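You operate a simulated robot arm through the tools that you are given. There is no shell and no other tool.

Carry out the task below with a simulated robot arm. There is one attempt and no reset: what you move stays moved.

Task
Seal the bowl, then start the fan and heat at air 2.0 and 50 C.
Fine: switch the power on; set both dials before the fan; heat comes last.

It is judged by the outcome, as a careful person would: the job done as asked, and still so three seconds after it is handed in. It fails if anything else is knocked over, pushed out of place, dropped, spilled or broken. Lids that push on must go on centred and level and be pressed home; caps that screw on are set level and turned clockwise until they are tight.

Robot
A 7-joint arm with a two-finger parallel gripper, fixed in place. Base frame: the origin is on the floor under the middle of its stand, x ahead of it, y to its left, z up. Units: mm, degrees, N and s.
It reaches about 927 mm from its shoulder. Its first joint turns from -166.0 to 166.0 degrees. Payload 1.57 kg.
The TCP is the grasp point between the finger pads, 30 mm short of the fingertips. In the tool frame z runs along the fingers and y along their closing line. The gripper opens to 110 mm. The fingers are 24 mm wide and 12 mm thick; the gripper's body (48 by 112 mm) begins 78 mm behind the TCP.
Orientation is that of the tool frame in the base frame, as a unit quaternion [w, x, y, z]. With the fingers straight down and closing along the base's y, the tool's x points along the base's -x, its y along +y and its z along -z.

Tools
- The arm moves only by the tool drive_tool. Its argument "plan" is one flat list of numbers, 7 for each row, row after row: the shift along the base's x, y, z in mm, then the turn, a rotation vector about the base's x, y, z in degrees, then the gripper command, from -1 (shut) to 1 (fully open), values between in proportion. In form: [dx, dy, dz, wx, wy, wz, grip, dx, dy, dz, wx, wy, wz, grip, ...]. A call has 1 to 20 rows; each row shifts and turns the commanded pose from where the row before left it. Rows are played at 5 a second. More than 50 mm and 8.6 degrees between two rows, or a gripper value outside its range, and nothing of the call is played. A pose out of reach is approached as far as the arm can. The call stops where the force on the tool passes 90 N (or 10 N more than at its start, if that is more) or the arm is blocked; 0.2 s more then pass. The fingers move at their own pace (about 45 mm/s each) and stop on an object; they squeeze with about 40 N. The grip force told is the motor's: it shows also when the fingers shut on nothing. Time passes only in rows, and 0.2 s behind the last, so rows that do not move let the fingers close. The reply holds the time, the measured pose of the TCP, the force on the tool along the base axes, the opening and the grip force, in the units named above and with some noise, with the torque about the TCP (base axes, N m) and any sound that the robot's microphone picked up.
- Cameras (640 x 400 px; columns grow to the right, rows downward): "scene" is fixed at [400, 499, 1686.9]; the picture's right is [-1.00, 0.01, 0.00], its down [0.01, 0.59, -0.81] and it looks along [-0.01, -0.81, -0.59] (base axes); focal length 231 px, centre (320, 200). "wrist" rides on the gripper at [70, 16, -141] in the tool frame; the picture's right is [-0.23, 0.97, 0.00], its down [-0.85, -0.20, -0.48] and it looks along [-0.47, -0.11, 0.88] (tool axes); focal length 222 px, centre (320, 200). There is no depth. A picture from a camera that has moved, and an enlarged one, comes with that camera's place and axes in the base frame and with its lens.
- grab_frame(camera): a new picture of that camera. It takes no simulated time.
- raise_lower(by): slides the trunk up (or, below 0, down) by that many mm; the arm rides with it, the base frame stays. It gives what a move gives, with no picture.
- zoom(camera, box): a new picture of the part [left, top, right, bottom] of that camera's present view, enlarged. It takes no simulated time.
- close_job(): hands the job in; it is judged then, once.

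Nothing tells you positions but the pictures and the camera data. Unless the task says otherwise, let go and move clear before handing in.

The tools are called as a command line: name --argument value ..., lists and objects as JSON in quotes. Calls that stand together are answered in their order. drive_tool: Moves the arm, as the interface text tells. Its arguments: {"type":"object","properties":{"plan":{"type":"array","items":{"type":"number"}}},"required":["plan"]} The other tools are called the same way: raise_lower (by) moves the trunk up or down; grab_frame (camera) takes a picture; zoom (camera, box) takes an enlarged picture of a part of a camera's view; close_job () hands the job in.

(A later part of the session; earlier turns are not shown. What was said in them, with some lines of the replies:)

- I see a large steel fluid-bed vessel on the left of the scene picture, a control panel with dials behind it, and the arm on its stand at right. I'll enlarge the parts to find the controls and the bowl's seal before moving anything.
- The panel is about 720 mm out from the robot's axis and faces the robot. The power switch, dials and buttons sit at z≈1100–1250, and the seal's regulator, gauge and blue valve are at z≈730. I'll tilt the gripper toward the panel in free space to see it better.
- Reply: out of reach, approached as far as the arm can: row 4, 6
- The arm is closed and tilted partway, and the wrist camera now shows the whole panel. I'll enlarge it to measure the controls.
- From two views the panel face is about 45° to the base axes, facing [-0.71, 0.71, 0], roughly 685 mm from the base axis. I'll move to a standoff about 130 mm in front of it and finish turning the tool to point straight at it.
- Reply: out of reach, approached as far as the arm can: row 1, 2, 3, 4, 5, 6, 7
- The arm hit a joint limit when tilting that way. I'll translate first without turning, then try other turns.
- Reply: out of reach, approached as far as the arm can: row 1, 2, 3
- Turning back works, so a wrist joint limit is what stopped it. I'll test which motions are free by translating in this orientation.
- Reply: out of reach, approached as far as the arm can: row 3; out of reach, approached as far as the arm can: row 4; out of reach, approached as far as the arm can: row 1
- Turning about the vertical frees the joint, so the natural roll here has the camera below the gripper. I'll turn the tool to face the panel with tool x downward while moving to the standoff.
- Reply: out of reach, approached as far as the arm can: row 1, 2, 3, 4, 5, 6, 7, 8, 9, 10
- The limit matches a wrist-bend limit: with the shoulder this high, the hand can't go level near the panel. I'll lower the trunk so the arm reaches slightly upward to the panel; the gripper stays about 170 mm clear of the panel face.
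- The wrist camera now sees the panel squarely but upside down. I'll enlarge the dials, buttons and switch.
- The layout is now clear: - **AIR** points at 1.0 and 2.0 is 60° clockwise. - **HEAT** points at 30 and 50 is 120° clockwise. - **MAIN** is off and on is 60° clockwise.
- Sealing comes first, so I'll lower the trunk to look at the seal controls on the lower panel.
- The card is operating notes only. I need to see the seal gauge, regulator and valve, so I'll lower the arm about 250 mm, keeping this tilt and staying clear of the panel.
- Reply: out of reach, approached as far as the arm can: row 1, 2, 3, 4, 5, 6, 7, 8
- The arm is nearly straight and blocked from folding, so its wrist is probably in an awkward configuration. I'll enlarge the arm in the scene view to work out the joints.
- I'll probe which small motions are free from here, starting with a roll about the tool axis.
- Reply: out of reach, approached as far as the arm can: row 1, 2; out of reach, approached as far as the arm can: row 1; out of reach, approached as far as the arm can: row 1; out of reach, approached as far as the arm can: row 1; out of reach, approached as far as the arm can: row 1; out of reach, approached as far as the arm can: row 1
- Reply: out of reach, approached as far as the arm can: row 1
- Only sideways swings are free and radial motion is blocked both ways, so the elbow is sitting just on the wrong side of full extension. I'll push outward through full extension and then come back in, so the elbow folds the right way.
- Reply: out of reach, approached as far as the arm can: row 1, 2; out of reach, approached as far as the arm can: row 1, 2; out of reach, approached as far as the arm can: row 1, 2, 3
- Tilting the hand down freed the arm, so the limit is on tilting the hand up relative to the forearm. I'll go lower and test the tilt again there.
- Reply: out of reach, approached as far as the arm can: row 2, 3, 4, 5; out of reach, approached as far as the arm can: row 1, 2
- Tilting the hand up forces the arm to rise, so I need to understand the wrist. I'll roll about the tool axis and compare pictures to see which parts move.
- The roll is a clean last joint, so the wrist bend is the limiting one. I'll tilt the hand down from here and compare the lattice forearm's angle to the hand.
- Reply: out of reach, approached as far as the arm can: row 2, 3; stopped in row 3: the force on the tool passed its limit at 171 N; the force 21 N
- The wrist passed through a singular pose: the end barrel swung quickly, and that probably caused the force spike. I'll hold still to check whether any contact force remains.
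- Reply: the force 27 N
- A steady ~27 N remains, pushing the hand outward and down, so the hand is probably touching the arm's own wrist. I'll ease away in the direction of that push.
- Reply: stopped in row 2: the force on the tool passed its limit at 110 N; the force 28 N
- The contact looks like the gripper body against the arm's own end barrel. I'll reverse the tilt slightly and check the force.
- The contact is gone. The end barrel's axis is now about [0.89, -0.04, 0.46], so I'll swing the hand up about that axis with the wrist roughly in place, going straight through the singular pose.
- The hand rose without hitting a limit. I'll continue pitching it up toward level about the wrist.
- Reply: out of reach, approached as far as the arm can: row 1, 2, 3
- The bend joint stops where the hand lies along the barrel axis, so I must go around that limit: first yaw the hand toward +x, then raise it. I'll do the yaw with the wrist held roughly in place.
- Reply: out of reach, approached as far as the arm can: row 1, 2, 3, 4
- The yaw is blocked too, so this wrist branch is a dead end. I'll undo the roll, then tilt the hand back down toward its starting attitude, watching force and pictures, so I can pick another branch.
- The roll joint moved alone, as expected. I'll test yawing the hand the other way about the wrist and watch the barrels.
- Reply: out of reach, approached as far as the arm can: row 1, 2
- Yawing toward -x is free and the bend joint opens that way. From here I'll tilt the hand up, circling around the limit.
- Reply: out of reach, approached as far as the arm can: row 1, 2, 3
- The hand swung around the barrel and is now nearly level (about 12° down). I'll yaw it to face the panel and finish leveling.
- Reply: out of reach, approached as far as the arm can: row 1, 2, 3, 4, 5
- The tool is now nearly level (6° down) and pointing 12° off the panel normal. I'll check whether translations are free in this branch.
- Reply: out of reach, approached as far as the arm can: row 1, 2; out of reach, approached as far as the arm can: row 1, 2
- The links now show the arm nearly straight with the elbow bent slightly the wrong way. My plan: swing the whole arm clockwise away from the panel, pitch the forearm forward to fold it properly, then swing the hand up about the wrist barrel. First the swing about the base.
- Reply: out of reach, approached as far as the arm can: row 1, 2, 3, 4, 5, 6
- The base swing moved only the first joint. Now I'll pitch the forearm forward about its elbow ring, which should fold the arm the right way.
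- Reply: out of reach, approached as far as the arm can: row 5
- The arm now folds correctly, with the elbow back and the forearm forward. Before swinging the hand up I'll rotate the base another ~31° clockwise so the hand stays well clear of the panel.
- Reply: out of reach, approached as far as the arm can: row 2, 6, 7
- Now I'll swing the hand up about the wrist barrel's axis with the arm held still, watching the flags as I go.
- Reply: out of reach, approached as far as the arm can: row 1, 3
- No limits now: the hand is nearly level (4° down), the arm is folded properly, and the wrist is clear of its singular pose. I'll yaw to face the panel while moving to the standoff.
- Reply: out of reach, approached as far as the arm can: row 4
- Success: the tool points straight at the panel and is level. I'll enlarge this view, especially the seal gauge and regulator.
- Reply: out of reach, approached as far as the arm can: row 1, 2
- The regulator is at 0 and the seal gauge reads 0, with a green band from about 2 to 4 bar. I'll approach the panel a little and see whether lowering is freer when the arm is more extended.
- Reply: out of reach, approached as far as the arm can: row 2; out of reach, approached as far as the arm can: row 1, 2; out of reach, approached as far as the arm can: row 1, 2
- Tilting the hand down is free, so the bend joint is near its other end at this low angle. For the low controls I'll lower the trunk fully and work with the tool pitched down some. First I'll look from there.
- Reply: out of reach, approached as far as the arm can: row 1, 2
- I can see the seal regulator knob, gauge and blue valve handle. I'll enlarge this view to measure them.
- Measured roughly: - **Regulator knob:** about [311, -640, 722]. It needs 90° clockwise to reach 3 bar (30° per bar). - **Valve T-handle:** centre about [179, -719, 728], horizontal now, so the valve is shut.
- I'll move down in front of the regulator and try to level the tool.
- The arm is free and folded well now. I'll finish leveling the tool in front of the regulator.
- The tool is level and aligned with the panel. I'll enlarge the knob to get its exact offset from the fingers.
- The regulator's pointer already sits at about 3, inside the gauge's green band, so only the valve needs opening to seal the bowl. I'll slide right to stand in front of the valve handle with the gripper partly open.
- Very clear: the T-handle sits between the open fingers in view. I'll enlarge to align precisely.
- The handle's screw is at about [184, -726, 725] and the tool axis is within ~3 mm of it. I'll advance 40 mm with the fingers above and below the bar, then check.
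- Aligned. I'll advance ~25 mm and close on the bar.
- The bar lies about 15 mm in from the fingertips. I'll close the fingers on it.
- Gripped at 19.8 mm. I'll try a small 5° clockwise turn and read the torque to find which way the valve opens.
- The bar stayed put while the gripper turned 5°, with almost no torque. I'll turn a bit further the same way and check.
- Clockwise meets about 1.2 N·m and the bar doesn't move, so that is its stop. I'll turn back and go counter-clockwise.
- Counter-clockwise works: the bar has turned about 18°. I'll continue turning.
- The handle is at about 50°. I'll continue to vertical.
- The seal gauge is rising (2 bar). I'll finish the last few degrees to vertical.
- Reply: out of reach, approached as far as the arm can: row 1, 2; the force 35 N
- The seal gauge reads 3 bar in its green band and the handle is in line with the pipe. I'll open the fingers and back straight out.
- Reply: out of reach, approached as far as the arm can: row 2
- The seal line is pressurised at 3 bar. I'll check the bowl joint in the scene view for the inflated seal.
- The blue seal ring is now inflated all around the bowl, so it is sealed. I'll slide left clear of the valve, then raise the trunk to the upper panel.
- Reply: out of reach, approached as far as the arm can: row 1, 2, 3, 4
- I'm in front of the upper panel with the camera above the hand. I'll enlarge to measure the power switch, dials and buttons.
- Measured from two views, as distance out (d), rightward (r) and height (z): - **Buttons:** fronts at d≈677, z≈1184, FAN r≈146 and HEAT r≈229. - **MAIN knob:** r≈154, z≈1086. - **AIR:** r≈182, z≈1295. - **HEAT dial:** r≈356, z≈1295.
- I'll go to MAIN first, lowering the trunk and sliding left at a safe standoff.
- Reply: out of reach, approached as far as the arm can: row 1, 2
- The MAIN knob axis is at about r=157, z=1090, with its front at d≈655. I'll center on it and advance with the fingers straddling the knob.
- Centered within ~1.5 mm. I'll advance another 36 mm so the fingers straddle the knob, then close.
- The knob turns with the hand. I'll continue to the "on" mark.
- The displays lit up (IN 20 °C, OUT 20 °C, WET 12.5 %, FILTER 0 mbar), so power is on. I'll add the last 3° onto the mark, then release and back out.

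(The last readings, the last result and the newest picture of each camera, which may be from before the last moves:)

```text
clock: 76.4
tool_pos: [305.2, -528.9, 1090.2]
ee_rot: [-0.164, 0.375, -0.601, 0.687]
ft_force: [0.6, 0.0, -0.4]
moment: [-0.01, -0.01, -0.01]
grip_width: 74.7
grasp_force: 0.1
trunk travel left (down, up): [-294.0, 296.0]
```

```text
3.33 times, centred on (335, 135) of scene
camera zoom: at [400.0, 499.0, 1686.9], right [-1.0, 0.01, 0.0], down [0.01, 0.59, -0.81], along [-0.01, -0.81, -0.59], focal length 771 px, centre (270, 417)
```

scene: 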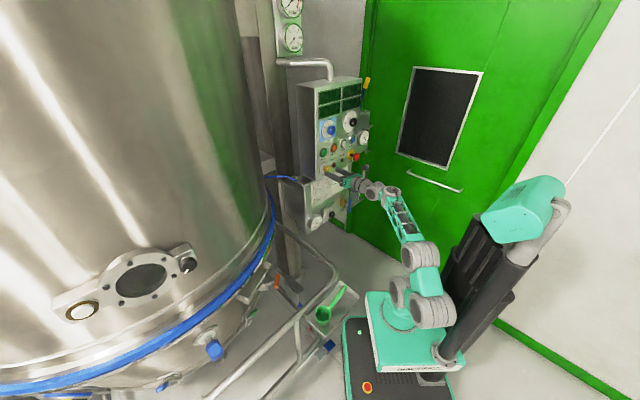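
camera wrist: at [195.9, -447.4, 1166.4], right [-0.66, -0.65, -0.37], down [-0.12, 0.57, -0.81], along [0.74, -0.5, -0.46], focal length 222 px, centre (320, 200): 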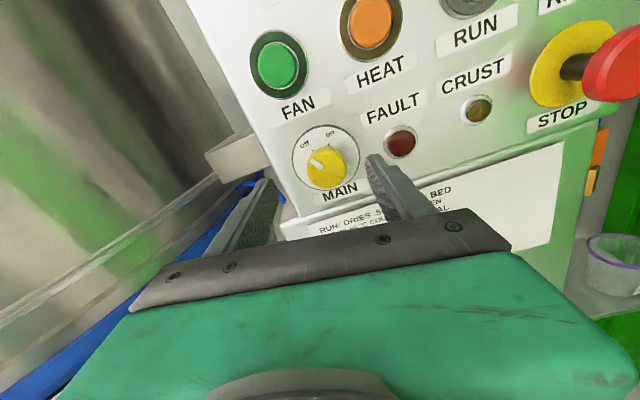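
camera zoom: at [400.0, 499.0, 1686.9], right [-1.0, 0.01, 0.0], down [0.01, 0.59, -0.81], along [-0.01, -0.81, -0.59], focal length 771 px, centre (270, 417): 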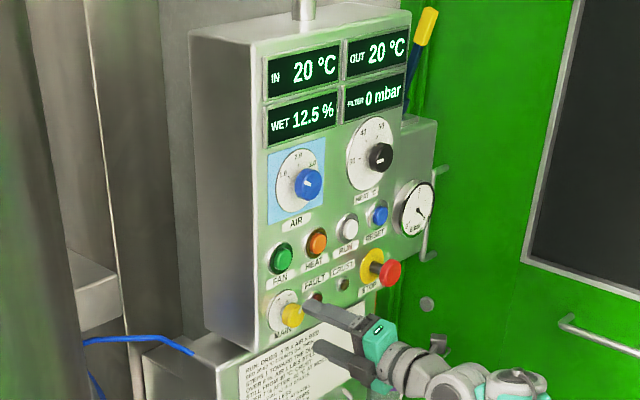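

MAIN points at "on". Next is AIR: I'll raise the trunk 205 mm at this standoff, then roll the hand back and shift over to the AIR knob.

raise_lower --by 205

drive_tool --plan '[-4, -4, 0, -5.7, 5.62, 0, 0.36, -4, -4, 0, -5.7, 5.62, 0, 0.36, -4, -4, 0, -5.7, 5.62, 0, 0.36, -4, -4, 0, -5.7, 5.62, 0, 0.36, 0, 0, 0, -5.7, 5.62, 0, 0.36, 0, 0, 0, -5.7, 5.62, 0, 0.36, 0, 0, 0, -5.7, 5.62, 0, 0.36]'

grab_frame --camera "wrist"

zoom --camera "wrist" --box '[230, 70, 410, 220]'

```text
clock: 78.6
tool_pos: [305.6, -529.0, 1294.8]
ee_rot: [-0.164, 0.374, -0.602, 0.686]
ft_force: [0.0, 0.4, -0.3]
moment: [-0.03, -0.02, -0.02]
grip_width: 74.8
grasp_force: 0.0
trunk travel left (down, up): [-499.0, 91.0]
```

```text
clock: 80.2
tool_pos: [290.1, -544.5, 1295.0]
ee_rot: [0.18, 0.611, -0.356, 0.683]
ft_force: [-0.9, -0.5, 0.4]
moment: [0.02, 0.01, 0.0]
grip_width: 74.7
grasp_force: 0.0
trunk travel left (down, up): [-499.0, 91.0]
```

```text
taken
camera wrist: at [165.3, -468.9, 1357.5], right [-0.62, -0.62, -0.48], down [-0.04, 0.64, -0.77], along [0.78, -0.46, -0.42], focal length 222 px, centre (320, 200)
```

wrist: 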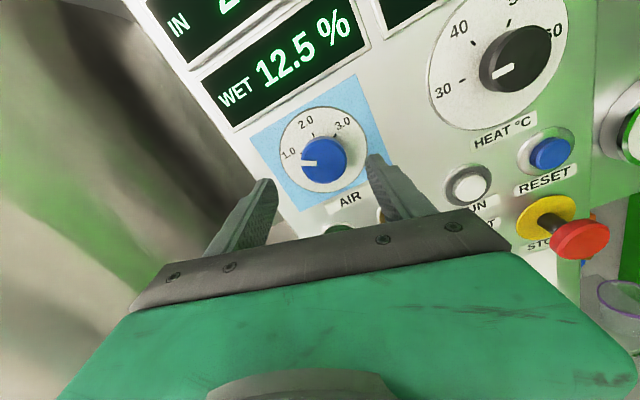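

```text
2.67 times, centred on (320, 145) of wrist
camera zoom: at [165.3, -468.9, 1357.5], right [-0.62, -0.62, -0.48], down [-0.04, 0.64, -0.77], along [0.78, -0.46, -0.42], focal length 592 px, centre (320, 347)
```

zoom: 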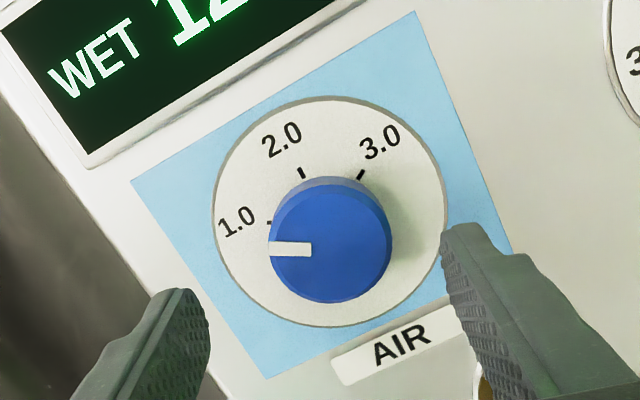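

AIR axis is at r≈185, z≈1295, and its pointer is exactly at 1.0. I'll shift 5 mm right, advance, and close on the knob.

drive_tool --plan '[-3.6, -3.6, 0, 0, 0, 0, 0.36, 14, -14, 0, 0, 0, 0, 0.36, 14, -14, 0, 0, 0, 0, 0.36]'

zoom --camera "wrist" --box '[230, 70, 410, 220]'

```text
clock: 81.0
tool_pos: [315.3, -577.6, 1294.0]
ee_rot: [0.178, 0.611, -0.357, 0.684]
ft_force: [0.1, -0.6, -0.1]
moment: [0.01, -0.02, 0.03]
grip_width: 74.5
grasp_force: 0.1
trunk travel left (down, up): [-499.0, 91.0]
```

```text
2.67 times, centred on (320, 145) of wrist
camera zoom: at [190.0, -501.2, 1357.2], right [-0.62, -0.62, -0.48], down [-0.04, 0.64, -0.77], along [0.78, -0.46, -0.42], focal length 592 px, centre (320, 347)
```

zoom: 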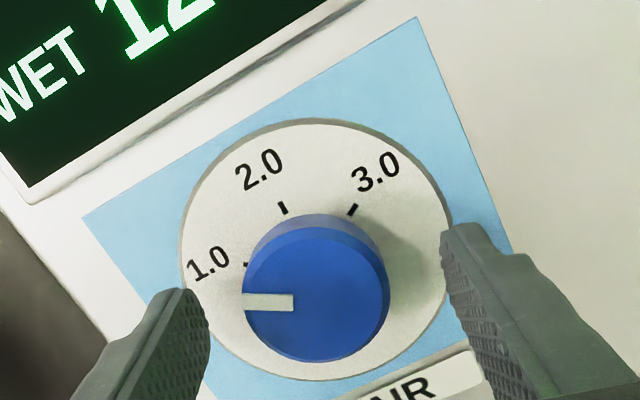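

drive_tool --plan '[13, -13, 0.5, 0, 0, 0, 0.36, 0, 0, 0, 0, 0, 0, -1, 0, 0, 0, 0, 0, 0, -1, 0, 0, 0, 0, 0, 0, -1, 0, 0, 0, 0, 0, 0, -1]'

zoom --camera "wrist" --box '[230, 70, 410, 220]'

```text
clock: 82.2
tool_pos: [329.4, -589.5, 1294.8]
ee_rot: [0.179, 0.612, -0.356, 0.684]
ft_force: [2.9, 0.6, 2.7]
moment: [0.08, -0.01, 0.19]
grip_width: 43.8
grasp_force: 33.4
trunk travel left (down, up): [-499.0, 91.0]
```

```text
2.67 times, centred on (320, 145) of wrist
camera zoom: at [203.4, -513.5, 1358.4], right [-0.62, -0.62, -0.48], down [-0.04, 0.64, -0.77], along [0.78, -0.46, -0.42], focal length 592 px, centre (320, 347)
```

zoom: 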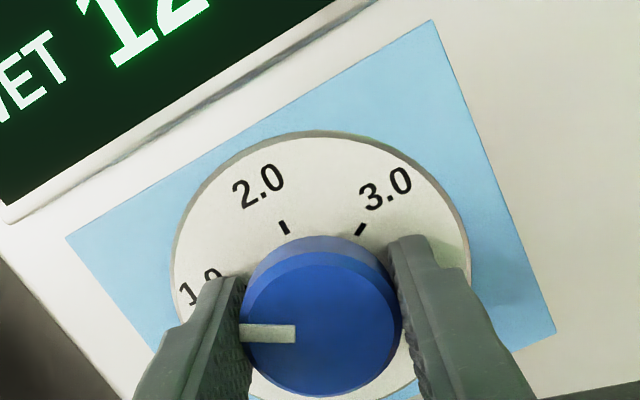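

Gripped. I'll turn 56° clockwise, then fine-tune onto the 2.0 tick.

drive_tool --plan '[0, 0, 0, 5.65, -5.65, 0, -1, 0, 0, 0, 5.65, -5.65, 0, -1, 0, 0, 0, 5.65, -5.65, 0, -1, 0, 0, 0, 5.65, -5.65, 0, -1, 0, 0, 0, 5.65, -5.65, 0, -1, 0, 0, 0, 5.65, -5.65, 0, -1, 0, 0, 0, 5.65, -5.65, 0, -1, 0, 0, 0, 0, 0, 0, -1]'

zoom --camera "wrist" --box '[230, 70, 410, 220]'

zoom --camera "scene" --box '[300, 75, 380, 150]'

```text
clock: 84.0
tool_pos: [327.8, -589.6, 1295.0]
ee_rot: [-0.163, 0.372, -0.601, 0.688]
ft_force: [4.8, -1.0, 2.0]
moment: [-0.06, -0.14, -0.18]
grip_width: 43.6
grasp_force: 44.9
trunk travel left (down, up): [-499.0, 91.0]
```

```text
2.67 times, centred on (320, 145) of wrist
camera zoom: at [177.0, -539.9, 1301.6], right [-0.06, -0.07, -1.0], down [0.28, 0.96, -0.08], along [0.96, -0.28, -0.04], focal length 592 px, centre (320, 347)
```

zoom: 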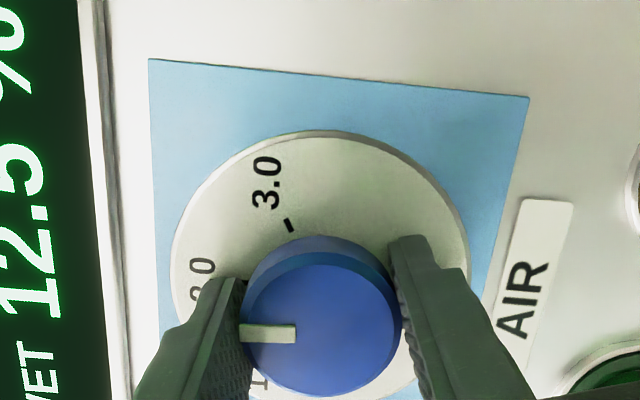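

```text
5.33 times, centred on (340, 112) of scene
camera zoom: at [400.0, 499.0, 1686.9], right [-1.0, 0.01, 0.0], down [0.01, 0.59, -0.81], along [-0.01, -0.81, -0.59], focal length 1234 px, centre (213, 667)
```

zoom: 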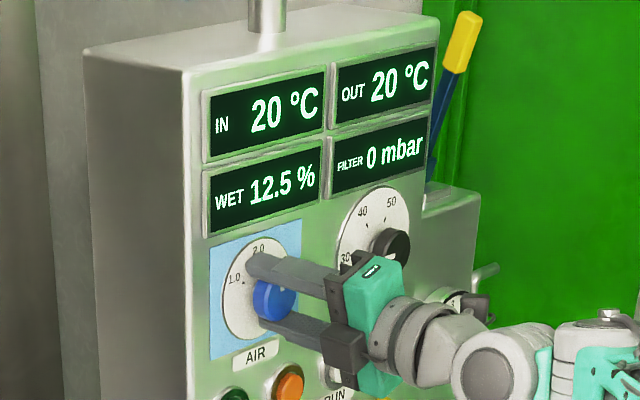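

The knob has turned 56° (dial is 60° per unit). I'll add the last 4°, then release and check the pointer against the 2.0 tick.

drive_tool --plan '[0, 0, 0, 2.83, -2.83, 0, -1, 0, 0, 0, 0, 0, 0, -1, 0, 0, 0, 0, 0, 0, 0, 0, 0, 0, 0, 0, 0, 0.36, 0, 0, 0, 0, 0, 0, 0.36]'

drive_tool --plan '[-15, 15, 0, 0, 0, 0, 0.36, -17, 17, 0, 0, 0, 0, 0.36, -10, 10, 0, 0, 0, 0, 0.36]'

zoom --camera "wrist" --box '[250, 80, 390, 210]'

zoom --camera "scene" --box '[310, 105, 350, 145]'

```text
clock: 85.2
tool_pos: [327.0, -589.8, 1295.3]
ee_rot: [-0.186, 0.352, -0.613, 0.682]
ft_force: [-0.4, 0.0, -0.9]
moment: [0.02, -0.05, -0.01]
grip_width: 75.0
grasp_force: 0.1
trunk travel left (down, up): [-499.0, 91.0]
```

```text
clock: 86.0
tool_pos: [284.9, -548.0, 1295.6]
ee_rot: [-0.186, 0.351, -0.613, 0.682]
ft_force: [0.0, -0.4, -0.2]
moment: [0.02, 0.01, 0.03]
grip_width: 74.8
grasp_force: 0.0
trunk travel left (down, up): [-499.0, 91.0]
```

```text
3.08 times, centred on (320, 145) of wrist
camera zoom: at [134.3, -498.1, 1296.7], right [-0.02, -0.02, -1.0], down [0.28, 0.96, -0.02], along [0.96, -0.28, -0.01], focal length 684 px, centre (320, 369)
```

zoom: 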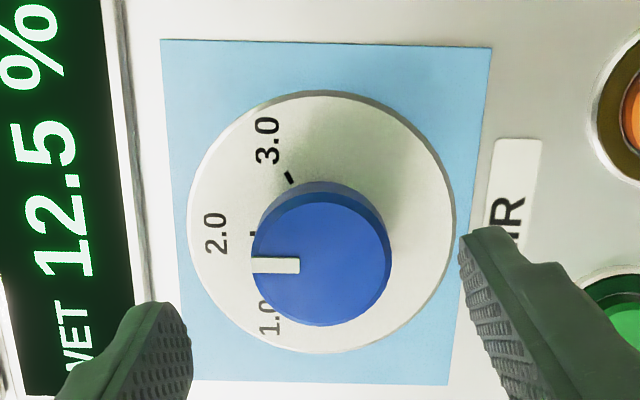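

```text
10.00 times, centred on (330, 125) of scene
camera zoom: at [400.0, 499.0, 1686.9], right [-1.0, 0.01, 0.0], down [0.01, 0.59, -0.81], along [-0.01, -0.81, -0.59], focal length 2314 px, centre (220, 950)
```

zoom: 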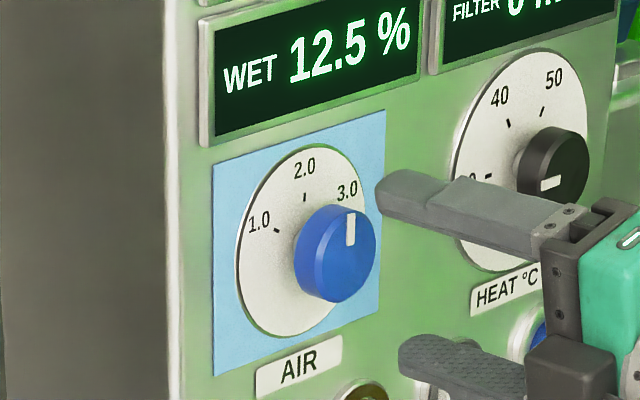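

AIR's pointer is exactly vertical, on 2.0. Next the HEAT dial: I'll slide right to r≈356 and roll the hand back on the way.

drive_tool --plan '[-17, -17, 0, -5.66, 5.65, 0, 0.36, -17, -17, 0, -5.66, 5.65, 0, 0.36, -17, -17, 0, -5.66, 5.65, 0, 0.36, -17, -17, 0, -5.66, 5.65, 0, 0.36, -17, -17, 0, -5.66, 5.65, 0, 0.36, -17, -17, 0, -5.66, 5.65, 0, 0.36, -17, -17, 0, -5.66, 5.65, 0, 0.36, 0, 0, 0, 0, 0, 0, 0.36]'

grab_frame --camera "wrist"

zoom --camera "wrist" --box '[230, 70, 410, 220]'

```text
clock: 87.8
tool_pos: [164.5, -666.9, 1294.6]
ee_rot: [0.156, 0.599, -0.376, 0.689]
ft_force: [0.9, 0.1, 0.0]
moment: [-0.02, 0.03, 0.01]
grip_width: 74.7
grasp_force: 0.1
trunk travel left (down, up): [-499.0, 91.0]
```

```text
taken
camera wrist: at [38.1, -593.9, 1355.0], right [-0.59, -0.6, -0.54], down [-0.01, 0.67, -0.74], along [0.8, -0.44, -0.4], focal length 222 px, centre (320, 200)
```

wrist: 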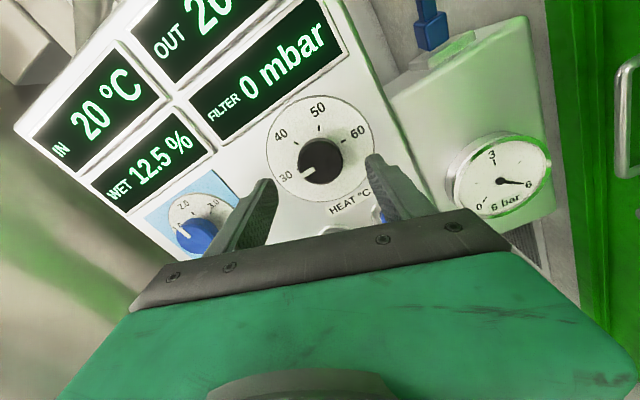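

```text
2.67 times, centred on (320, 145) of wrist
camera zoom: at [38.1, -593.9, 1355.0], right [-0.59, -0.6, -0.54], down [-0.01, 0.67, -0.74], along [0.8, -0.44, -0.4], focal length 592 px, centre (320, 347)
```

zoom: 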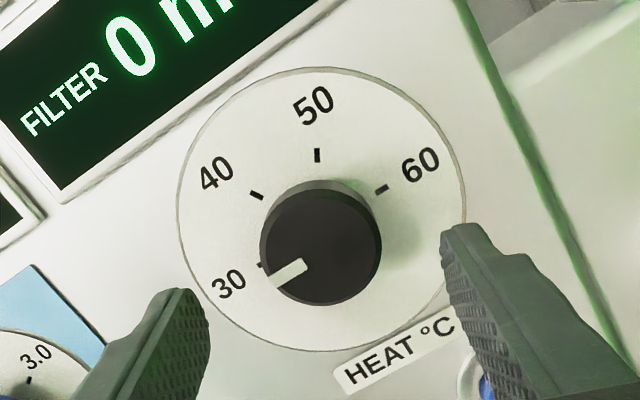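

Aligned with the HEAT dial axis within ~1 mm; its pointer is at 30. I'll advance and close on the knob.

drive_tool --plan '[14.5, -14.5, 0, 0, 0, 0, 0.36, 14.5, -14.5, 0, 0, 0, 0, 0.36, 14.5, -14.5, 0, 0, 0, 0, 0.36, 0, 0, 0, 0, 0, 0, 0.36]'

zoom --camera "wrist" --box '[230, 70, 410, 220]'

```text
clock: 88.8
tool_pos: [209.8, -711.1, 1296.2]
ee_rot: [0.155, 0.598, -0.377, 0.69]
ft_force: [0.2, 0.7, 0.4]
moment: [-0.03, -0.04, -0.05]
grip_width: 74.7
grasp_force: 0.1
trunk travel left (down, up): [-499.0, 91.0]
```

```text
2.67 times, centred on (320, 145) of wrist
camera zoom: at [81.5, -637.1, 1355.9], right [-0.59, -0.6, -0.54], down [0.0, 0.67, -0.74], along [0.8, -0.44, -0.4], focal length 592 px, centre (320, 347)
```

zoom: 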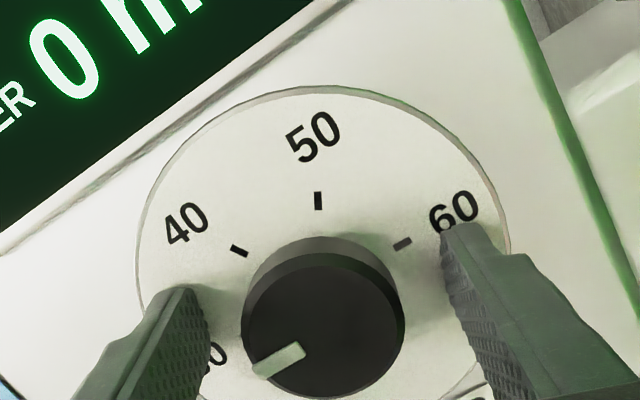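

drive_tool --plan '[0, 0, 0, 0, 0, 0, -1, 0, 0, 0, 0, 0, 0, -1, 0, 0, 0, 0, 0, 0, -1, 0, 0, 0, 0, 0, 0, -1, 0, 0, 0, 5.66, -5.65, 0, -1, 0, 0, 0, 5.66, -5.65, 0, -1, 0, 0, 0, 5.66, -5.65, 0, -1, 0, 0, 0, 5.66, -5.65, 0, -1, 0, 0, 0, 5.66, -5.65, 0, -1, 0, 0, 0, 5.66, -5.65, 0, -1, 0, 0, 0, 5.66, -5.65, 0, -1, 0, 0, 0, 0, 0, 0, -1]'

zoom --camera "wrist" --box '[230, 70, 410, 220]'

```text
clock: 91.4
tool_pos: [208.2, -710.3, 1294.4]
ee_rot: [-0.188, 0.35, -0.614, 0.682]
ft_force: [-4.8, 0.1, -1.4]
moment: [0.2, 0.16, 0.21]
grip_width: 43.5
grasp_force: 45.3
trunk travel left (down, up): [-499.0, 91.0]
```

```text
2.67 times, centred on (320, 145) of wrist
camera zoom: at [58.0, -660.7, 1296.2], right [-0.01, -0.02, -1.0], down [0.28, 0.96, -0.02], along [0.96, -0.28, -0.01], focal length 592 px, centre (320, 347)
```

zoom: 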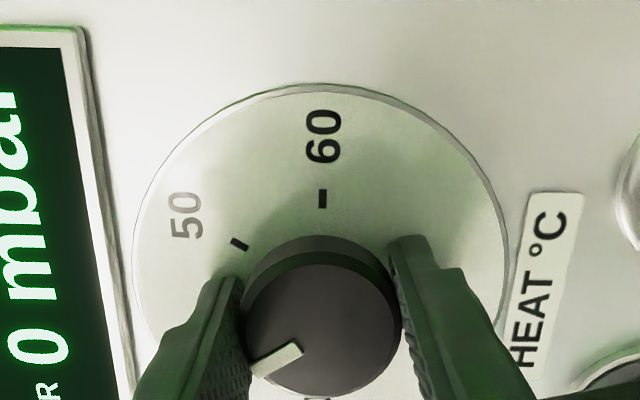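

Halfway (56°). Continuing another 64°.

drive_tool --plan '[0, 0, 0, 5.66, -5.65, 0, -1, 0, 0, 0, 5.66, -5.65, 0, -1, 0, 0, 0, 5.66, -5.65, 0, -1, 0, 0, 0, 5.66, -5.65, 0, -1, 0, 0, 0, 5.66, -5.65, 0, -1, 0, 0, 0, 5.66, -5.65, 0, -1, 0, 0, 0, 0, 0, 0, -1]'

zoom --camera "wrist" --box '[230, 70, 410, 220]'

zoom --camera "scene" --box '[300, 75, 400, 150]'

```text
clock: 93.0
tool_pos: [208.1, -710.9, 1296.3]
ee_rot: [0.448, -0.071, 0.703, -0.547]
ft_force: [-6.1, 1.3, -2.9]
moment: [0.02, 0.0, -0.19]
grip_width: 43.5
grasp_force: 44.8
trunk travel left (down, up): [-499.0, 91.0]
```

```text
2.67 times, centred on (320, 145) of wrist
camera zoom: at [74.0, -644.7, 1242.3], right [0.52, 0.51, -0.68], down [0.09, 0.76, 0.64], along [0.85, -0.39, 0.35], focal length 592 px, centre (320, 347)
```

zoom: 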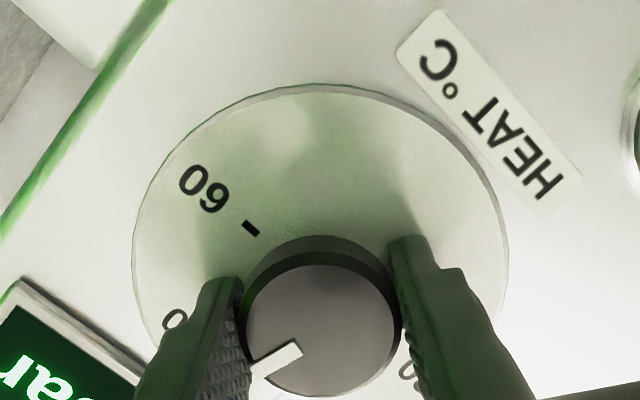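

```text
5.33 times, centred on (350, 112) of scene
camera zoom: at [400.0, 499.0, 1686.9], right [-1.0, 0.01, 0.0], down [0.01, 0.59, -0.81], along [-0.01, -0.81, -0.59], focal length 1234 px, centre (160, 667)
```

zoom: 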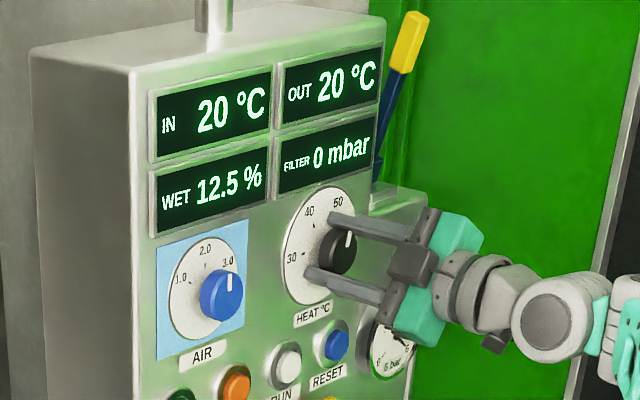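

104° so far. Two more 8° steps to reach 120°, then release and check.

drive_tool --plan '[0, 0, 0, 5.66, -5.65, 0, -1, 0, 0, 0, 5.66, -5.65, 0, -1, 0, 0, 0, 0, 0, 0, -1]'

drive_tool --plan '[0, 0, 0, 0, 0, 0, 0, 0, 0, 0, 0, 0, 0, 0.36, 0, 0, 0, 0, 0, 0, 0.36]'

drive_tool --plan '[-15, 15, 0, 0, 0, 0, 0.36, -17, 17, 0, 0, 0, 0, 0.36, -10, 10, 0, 0, 0, 0, 0.36]'

zoom --camera "wrist" --box '[250, 80, 390, 210]'

zoom --camera "scene" --box '[330, 95, 370, 135]'

```text
clock: 93.8
tool_pos: [208.7, -709.8, 1294.4]
ee_rot: [0.521, 0.027, 0.706, -0.479]
ft_force: [-5.2, 1.5, -2.8]
moment: [-0.06, -0.03, -0.07]
grip_width: 43.4
grasp_force: 44.9
trunk travel left (down, up): [-499.0, 91.0]
```

```text
clock: 94.6
tool_pos: [209.0, -710.1, 1295.8]
ee_rot: [0.521, 0.027, 0.706, -0.479]
ft_force: [-1.4, 2.3, 0.7]
moment: [0.12, 0.02, 0.07]
grip_width: 74.2
grasp_force: 0.1
trunk travel left (down, up): [-499.0, 91.0]
```

```text
clock: 95.4
tool_pos: [167.2, -669.0, 1294.6]
ee_rot: [0.52, 0.027, 0.706, -0.48]
ft_force: [0.4, -0.2, -0.5]
moment: [0.04, 0.0, -0.02]
grip_width: 74.8
grasp_force: 0.1
trunk travel left (down, up): [-499.0, 91.0]
```

```text
3.08 times, centred on (320, 145) of wrist
camera zoom: at [44.3, -591.1, 1230.5], right [0.63, 0.63, -0.46], down [-0.05, 0.62, 0.78], along [0.78, -0.46, 0.43], focal length 684 px, centre (320, 369)
```

zoom: 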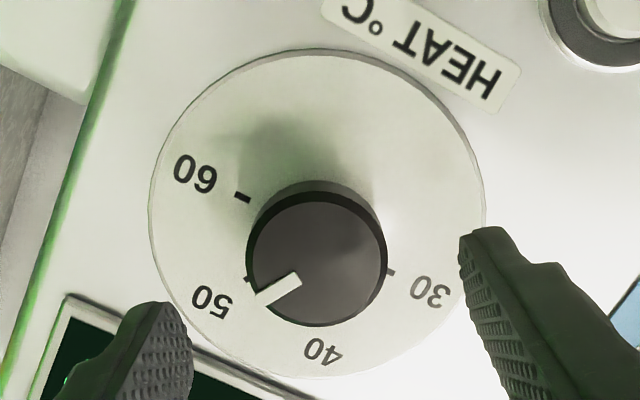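

```text
10.00 times, centred on (350, 115) of scene
camera zoom: at [400.0, 499.0, 1686.9], right [-1.0, 0.01, 0.0], down [0.01, 0.59, -0.81], along [-0.01, -0.81, -0.59], focal length 2314 px, centre (20, 1050)
```

zoom: 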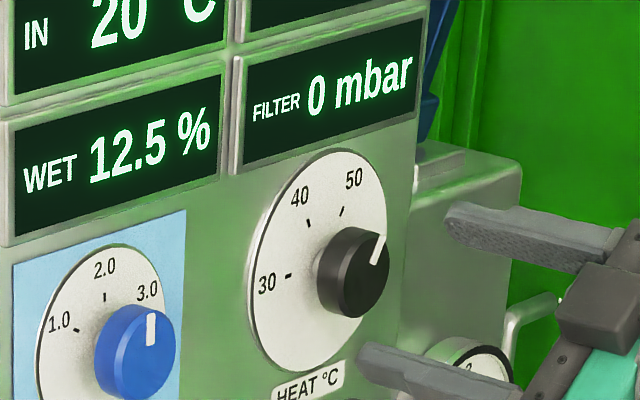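

Total turn was 120.0°. I'll enlarge the pointer to confirm it is on 50.

zoom --camera "wrist" --box '[285, 125, 355, 190]'

zoom --camera "scene" --box '[340, 105, 362, 127]'

```text
6.15 times, centred on (320, 158) of wrist
camera zoom: at [44.3, -591.1, 1230.5], right [0.63, 0.63, -0.46], down [-0.05, 0.62, 0.78], along [0.78, -0.46, 0.43], focal length 1367 px, centre (320, 462)
```

zoom: 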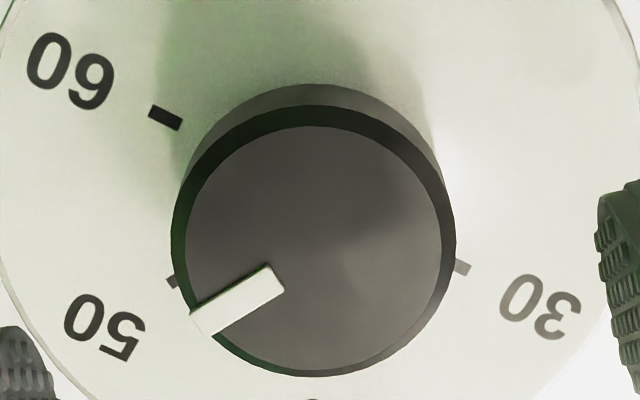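

```text
16.00 times, centred on (351, 116) of scene
camera zoom: at [400.0, 499.0, 1686.9], right [-1.0, 0.01, 0.0], down [0.01, 0.59, -0.81], along [-0.01, -0.81, -0.59], focal length 3702 px, centre (-176, 1544)
```

zoom: 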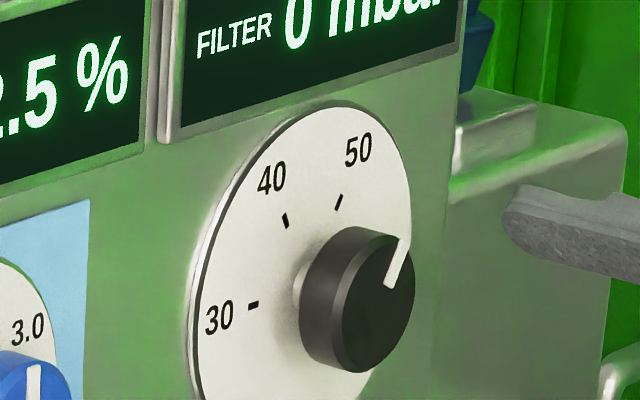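

HEAT's pointer is at 29.7°, i.e. on 50, and AIR is on 2.0. Now the FAN button: I'll close the gripper, slide left, and lower the trunk to button height.

drive_tool --plan '[21, 21, 0, -5.66, 5.65, 0, -1, 21, 21, 0, -5.66, 5.65, 0, -1, 21, 21, 0, -5.66, 5.65, 0, -1, 21, 21, 0, -5.66, 5.65, 0, -1, 21, 21, 0, -5.66, 5.65, 0, -1, 21, 21, 0, -5.66, 5.65, 0, -1, 21, 21, 0, -5.66, 5.65, 0, -1]'

raise_lower --by -110

grab_frame --camera "wrist"

zoom --camera "wrist" --box '[230, 80, 410, 220]'

```text
clock: 97.0
tool_pos: [314.9, -519.9, 1295.7]
ee_rot: [-0.232, 0.309, -0.636, 0.668]
ft_force: [0.5, 0.3, 0.2]
moment: [0.02, -0.01, -0.02]
grip_width: 0.0
grasp_force: 21.1
trunk travel left (down, up): [-499.0, 91.0]
```

```text
clock: 98.4
tool_pos: [314.1, -520.7, 1185.9]
ee_rot: [-0.234, 0.308, -0.636, 0.668]
ft_force: [0.7, 0.1, 0.4]
moment: [-0.01, 0.0, 0.01]
grip_width: 0.3
grasp_force: 21.3
trunk travel left (down, up): [-389.0, 201.0]
```

```text
taken
camera wrist: at [164.3, -470.7, 1176.4], right [0.08, 0.08, -0.99], down [0.28, 0.96, 0.1], along [0.96, -0.28, 0.06], focal length 222 px, centre (320, 200)
```

wrist: 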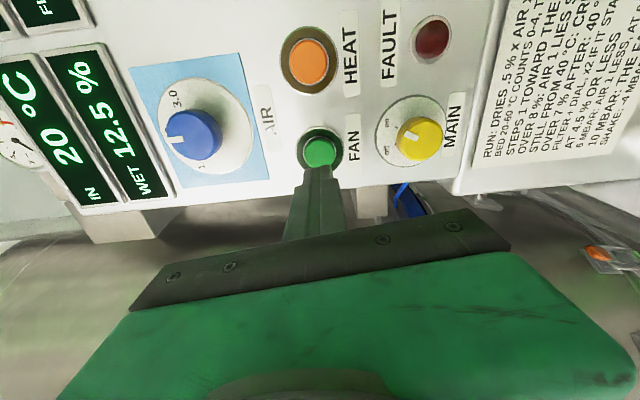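

```text
2.86 times, centred on (320, 150) of wrist
camera zoom: at [164.3, -470.7, 1176.4], right [0.08, 0.08, -0.99], down [0.28, 0.96, 0.1], along [0.96, -0.28, 0.06], focal length 635 px, centre (320, 343)
```

zoom: 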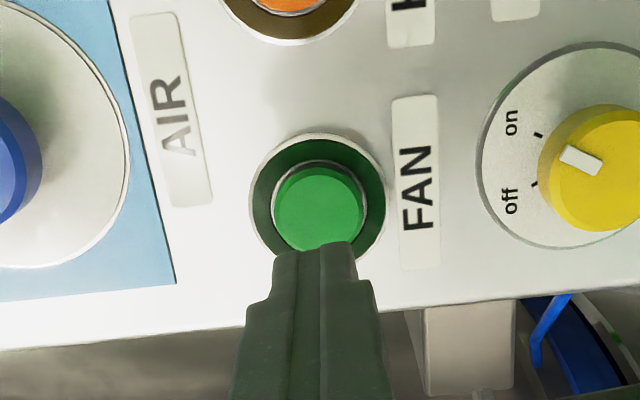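

The fingertips are aligned with the green FAN button within ~3 mm. I'll approach to just short of it.

drive_tool --plan '[8.6, -12.6, 0.5, 0, 0, 0, -1, 10.6, -10.6, 0, 0, 0, 0, -1, 10.6, -10.6, 0, 0, 0, 0, -1, 0, 0, 0, 0, 0, 0, -1]'

zoom --camera "wrist" --box '[260, 110, 380, 210]'

zoom --camera "scene" --box '[300, 130, 360, 175]'

```text
clock: 99.4
tool_pos: [344.3, -554.0, 1187.1]
ee_rot: [-0.233, 0.308, -0.637, 0.667]
ft_force: [-0.9, -0.6, -0.5]
moment: [-0.02, 0.01, 0.0]
grip_width: 0.0
grasp_force: 20.9
trunk travel left (down, up): [-389.0, 201.0]
```

```text
4.00 times, centred on (320, 160) of wrist
camera zoom: at [194.4, -504.4, 1176.7], right [0.08, 0.08, -0.99], down [0.28, 0.96, 0.1], along [0.96, -0.28, 0.06], focal length 888 px, centre (320, 360)
```

zoom: 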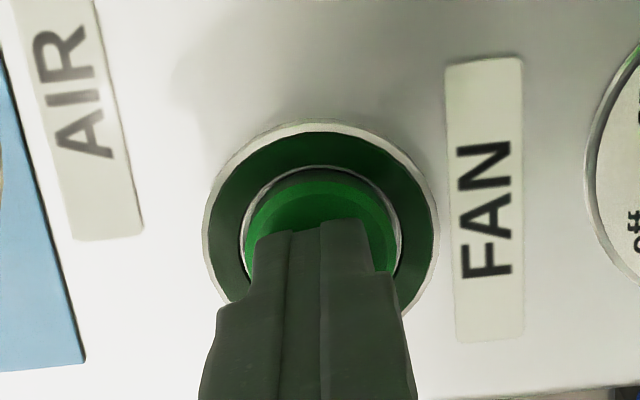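

```text
8.89 times, centred on (330, 152) of scene
camera zoom: at [400.0, 499.0, 1686.9], right [-1.0, 0.01, 0.0], down [0.01, 0.59, -0.81], along [-0.01, -0.81, -0.59], focal length 2057 px, centre (231, 622)
```

zoom: 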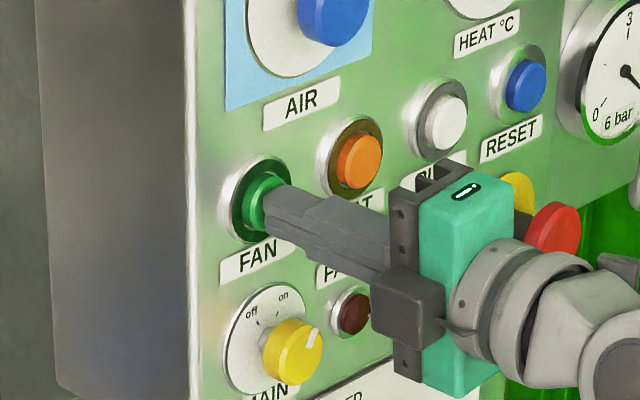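

About 12 mm short. I'll press in small steps, watching the force.

drive_tool --plan '[2.8, -2.8, 0, 0, 0, 0, -1, 2.8, -2.8, 0, 0, 0, 0, -1, 1.4, -1.4, 0, 0, 0, 0, -1]'

drive_tool --plan '[1.4, -1.4, 0, 0, 0, 0, -1, 1.4, -1.4, 0, 0, 0, 0, -1]'

```text
clock: 100.2
tool_pos: [349.9, -559.4, 1185.6]
ee_rot: [-0.233, 0.308, -0.637, 0.667]
ft_force: [-13.9, 18.4, -5.2]
moment: [-0.06, 0.2, 0.03]
grip_width: 0.0
grasp_force: 21.2
trunk travel left (down, up): [-389.0, 201.0]
heard: click
```

```text
clock: 100.8
tool_pos: [350.7, -561.1, 1185.6]
ee_rot: [-0.234, 0.307, -0.637, 0.667]
ft_force: [-34.8, 44.8, -17.0]
moment: [0.05, 0.56, 0.17]
grip_width: 0.0
grasp_force: 21.1
trunk travel left (down, up): [-389.0, 201.0]
```

A click was heard. I'll back straight out and check that the fan runs.

drive_tool --plan '[-7, 7, 0, 0, 0, 0, -1, -10, 10, 0, 0, 0, 0, -1, -12, 12, 0, 0, 0, 0, -1, -7, 7, 0, 0, 0, 0, -1]'

zoom --camera "scene" --box '[295, 75, 375, 195]'

grab_frame --camera "wrist"

```text
clock: 101.8
tool_pos: [318.0, -527.6, 1186.8]
ee_rot: [-0.234, 0.308, -0.636, 0.668]
ft_force: [0.1, 0.0, -0.2]
moment: [0.0, -0.03, 0.03]
grip_width: 0.0
grasp_force: 20.9
trunk travel left (down, up): [-389.0, 201.0]
```

```text
3.33 times, centred on (335, 135) of scene
camera zoom: at [400.0, 499.0, 1686.9], right [-1.0, 0.01, 0.0], down [0.01, 0.59, -0.81], along [-0.01, -0.81, -0.59], focal length 771 px, centre (270, 417)
```

zoom: 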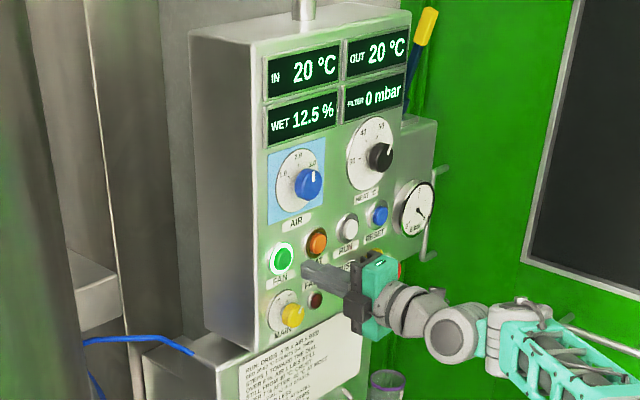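

```text
taken
camera wrist: at [167.8, -478.0, 1177.7], right [0.08, 0.08, -0.99], down [0.28, 0.96, 0.1], along [0.96, -0.28, 0.06], focal length 222 px, centre (320, 200)
```

wrist: 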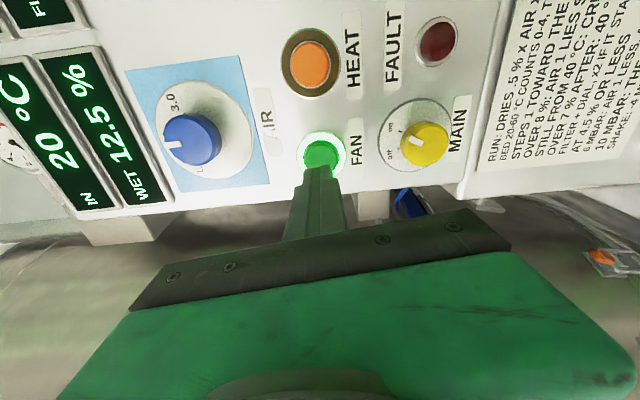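

The FAN ring is lit. Now HEAT: I'll slide right ~82 mm and align with the orange button.

drive_tool --plan '[-19.4, -19.4, 0, 0, 0, 0, -1, -19.4, -19.4, 0, 0, 0, 0, -1, -19.4, -19.4, -0.5, 0, 0, 0, -1, 0, 0, 0, 0, 0, 0, -1]'

zoom --camera "wrist" --box '[230, 80, 410, 220]'

```text
clock: 102.8
tool_pos: [259.4, -587.5, 1186.3]
ee_rot: [-0.234, 0.307, -0.636, 0.668]
ft_force: [0.5, -0.6, 0.3]
moment: [0.03, 0.01, 0.02]
grip_width: 0.0
grasp_force: 21.3
trunk travel left (down, up): [-389.0, 201.0]
```

```text
2.86 times, centred on (320, 150) of wrist
camera zoom: at [109.7, -537.2, 1176.9], right [0.08, 0.08, -0.99], down [0.28, 0.96, 0.1], along [0.96, -0.28, 0.06], focal length 635 px, centre (320, 343)
```

zoom: 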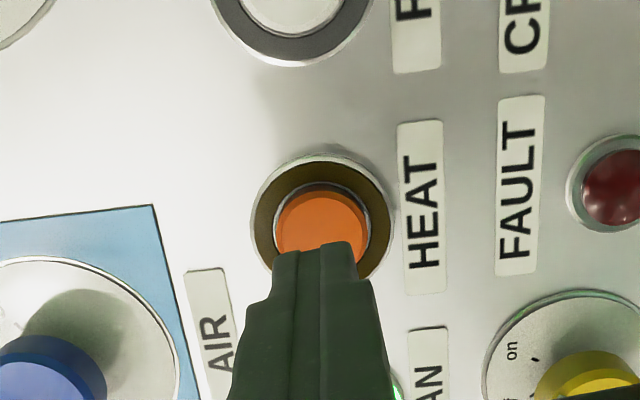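

drive_tool --plan '[11.1, -6.9, 0, 0, 0, 0, -1, 9, -9, 0, 0, 0, 0, -1, 8, -8, 0, 0, 0, 0, -1, 0, 0, 0, 0, 0, 0, -1]'

zoom --camera "wrist" --box '[260, 110, 380, 210]'

zoom --camera "scene" --box '[300, 130, 360, 175]'

```text
clock: 103.8
tool_pos: [289.4, -610.1, 1185.5]
ee_rot: [-0.233, 0.308, -0.637, 0.667]
ft_force: [0.3, 0.0, -0.3]
moment: [0.01, -0.03, 0.02]
grip_width: 0.0
grasp_force: 21.5
trunk travel left (down, up): [-389.0, 201.0]
```

```text
4.00 times, centred on (320, 160) of wrist
camera zoom: at [137.8, -560.0, 1176.5], right [0.08, 0.08, -0.99], down [0.28, 0.96, 0.1], along [0.96, -0.28, 0.06], focal length 888 px, centre (320, 360)
```

zoom: 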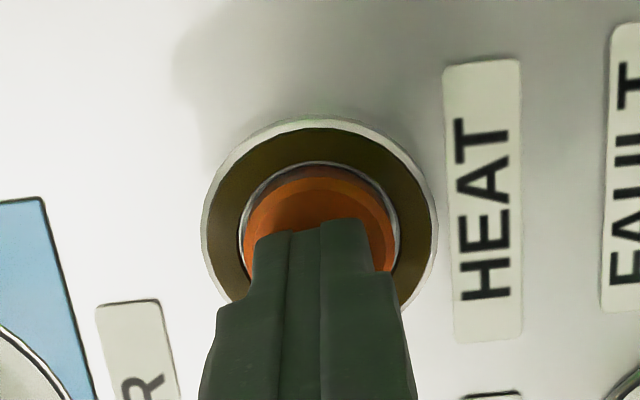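

```text
8.89 times, centred on (330, 152) of scene
camera zoom: at [400.0, 499.0, 1686.9], right [-1.0, 0.01, 0.0], down [0.01, 0.59, -0.81], along [-0.01, -0.81, -0.59], focal length 2057 px, centre (231, 622)
```

zoom: 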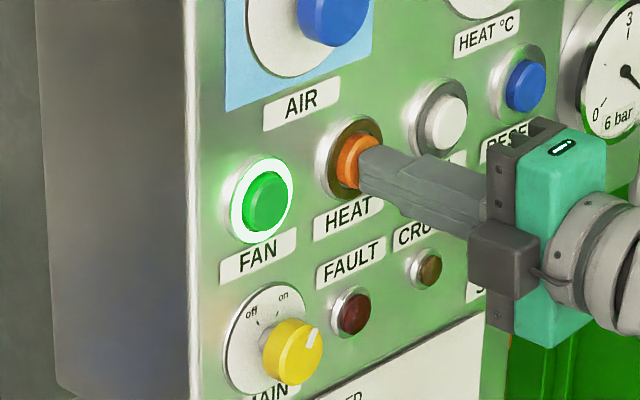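

Well aligned. Pressing in small steps until the click.

drive_tool --plan '[1.4, -1.4, 0, 0, 0, 0, -1, 1.4, -1.4, 0, 0, 0, 0, -1, 1.4, -1.4, 0, 0, 0, 0, -1]'

```text
clock: 104.6
tool_pos: [292.1, -614.4, 1184.8]
ee_rot: [-0.234, 0.308, -0.636, 0.668]
ft_force: [-0.8, 1.5, 1.4]
moment: [-0.04, -0.03, -0.04]
grip_width: 0.1
grasp_force: 21.6
trunk travel left (down, up): [-389.0, 201.0]
heard: click
```

A click was heard. I'll back out and check the HEAT lamp and the displays.

drive_tool --plan '[-7, 7, 0, 0, 0, 0, -1, -12, 12, 0, 0, 0, 0, -1, -14, 14, 0, 0, 0, 0, -1]'

zoom --camera "scene" --box '[295, 75, 375, 195]'

grab_frame --camera "wrist"

```text
clock: 105.4
tool_pos: [258.7, -581.0, 1183.4]
ee_rot: [-0.234, 0.307, -0.636, 0.668]
ft_force: [-0.2, -0.4, -1.0]
moment: [0.0, 0.02, -0.01]
grip_width: 0.1
grasp_force: 21.7
trunk travel left (down, up): [-389.0, 201.0]
```

```text
3.33 times, centred on (335, 135) of scene
camera zoom: at [400.0, 499.0, 1686.9], right [-1.0, 0.01, 0.0], down [0.01, 0.59, -0.81], along [-0.01, -0.81, -0.59], focal length 771 px, centre (270, 417)
```

zoom: 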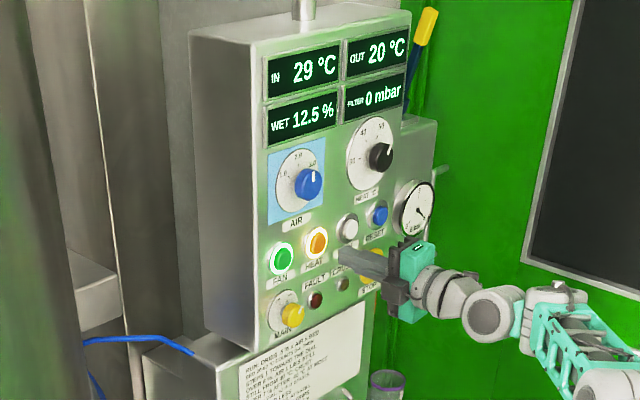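

```text
taken
camera wrist: at [108.7, -531.4, 1175.6], right [0.08, 0.08, -0.99], down [0.28, 0.96, 0.1], along [0.96, -0.28, 0.06], focal length 222 px, centre (320, 200)
```

wrist: 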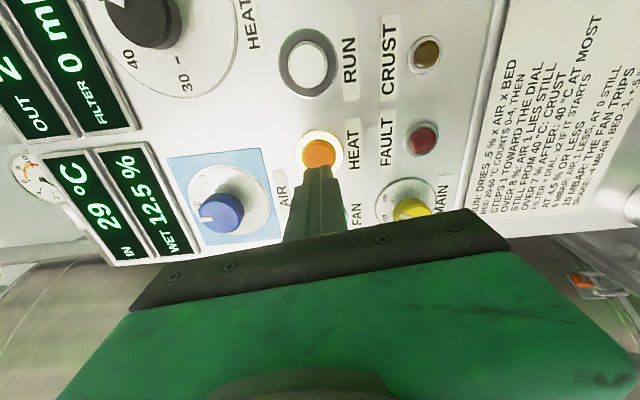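

FAN and HEAT are both lit and the inlet temperature is climbing. I'll move the arm clear and watch it settle at 50 °C.

drive_tool --plan '[-20, 20, 0, 0, 0, 0, -1, -20, 20, 0, 0, 0, 0, -1, -20, 20, 0, 0, 0, 0, -1, 0, 0, 0, 0, 0, 0, -1, 0, 0, 0, 0, 0, 0, -1, 0, 0, 0, 0, 0, 0, -1]'

zoom --camera "scene" --box '[290, 70, 380, 240]'

grab_frame --camera "scene"

```text
clock: 106.8
tool_pos: [199.1, -519.8, 1184.8]
ee_rot: [-0.234, 0.307, -0.636, 0.668]
ft_force: [-0.3, -0.7, -0.1]
moment: [0.0, -0.02, -0.01]
grip_width: 0.0
grasp_force: 21.5
trunk travel left (down, up): [-389.0, 201.0]
```

```text
2.35 times, centred on (335, 155) of scene
camera zoom: at [400.0, 499.0, 1686.9], right [-1.0, 0.01, 0.0], down [0.01, 0.59, -0.81], along [-0.01, -0.81, -0.59], focal length 544 px, centre (285, 306)
```

zoom: 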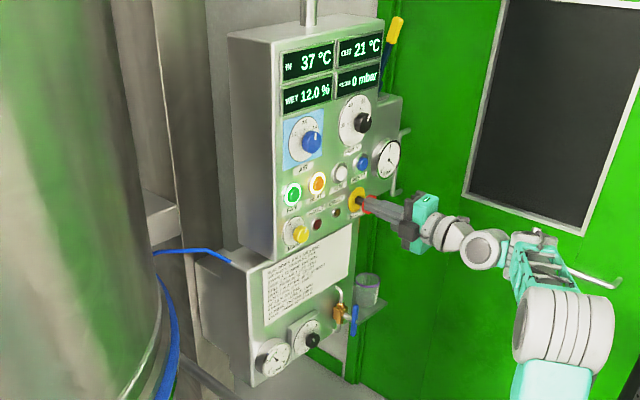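

```text
taken
```

scene: 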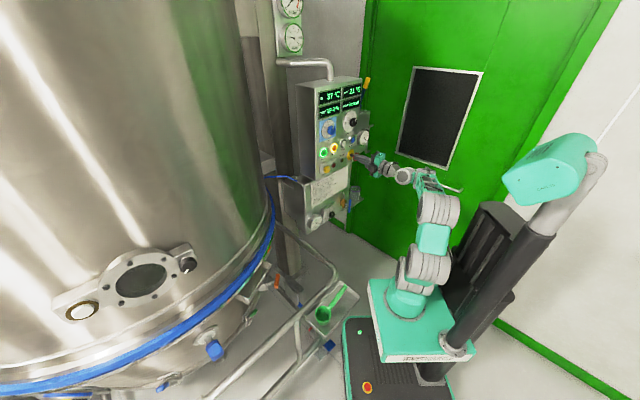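

Inlet is at 37 °C and rising, and the arm is well clear. One last check of the seal gauge and lamps, which takes no time.

zoom --camera "scene" --box '[300, 195, 365, 235]'

zoom --camera "scene" --box '[305, 80, 375, 180]'

```text
9.85 times, centred on (332, 215) of scene
camera zoom: at [400.0, 499.0, 1686.9], right [-1.0, 0.01, 0.0], down [0.01, 0.59, -0.81], along [-0.01, -0.81, -0.59], focal length 2278 px, centre (197, 52)
```

zoom: 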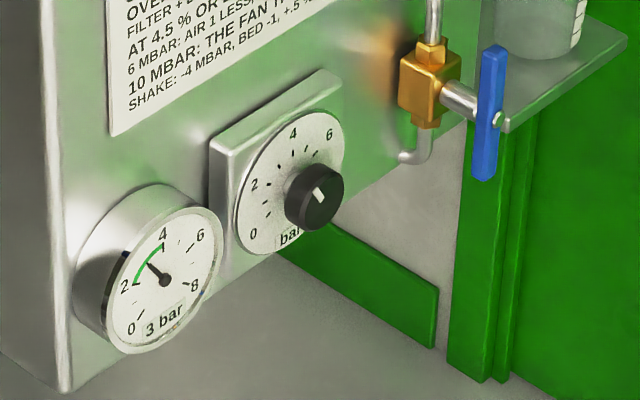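

```text
4.00 times, centred on (340, 130) of scene
camera zoom: at [400.0, 499.0, 1686.9], right [-1.0, 0.01, 0.0], down [0.01, 0.59, -0.81], along [-0.01, -0.81, -0.59], focal length 925 px, centre (240, 480)
```

zoom: 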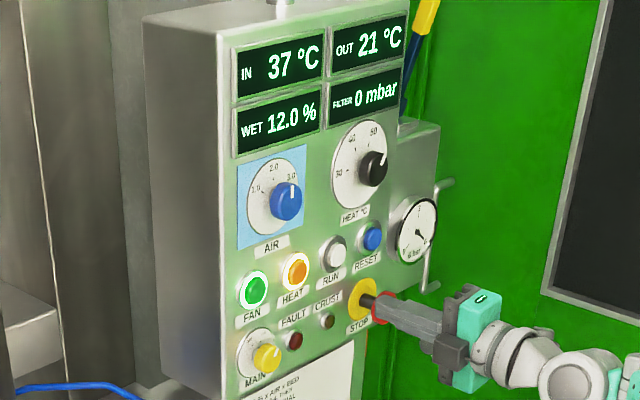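

The seal holds at 3 bar in the green band with the valve open and the blue ring inflated. Power is on, AIR is at 2.0, HEAT is at 50, and FAN and HEAT are lit. The FAULT and CRUST lamps are off and the arm is clear, so I'm handing the job in.

close_job

```text
The job is handed in.
```

The bowl is sealed, and the fan and heat are running at air 2.0 and 50 °C. I handed the job in at that point.

- **Seal:** I opened the seal valve. The regulator was already set at 3 bar, the gauge reads 3 bar in its green band, and the blue seal ring is inflated all around the bowl.
- **Power and dials:** MAIN is on. I set AIR to 2.0 and HEAT to 50 before starting the fan.
- **Fan, then heat:** Each button gave a click and its lamp is lit. When I handed in, the inlet was at 37 °C and still climbing, so I did not see it reach 50 °C.
- **Faults:** The FAULT and CRUST lamps are off, and the filter reads 0 mbar.

Early on, the gripper pressed against the arm's own wrist while I was finding a workable arm pose. The force peaked at 171 N and stopped the arm. I freed it straight away, and nothing else was touched or moved.
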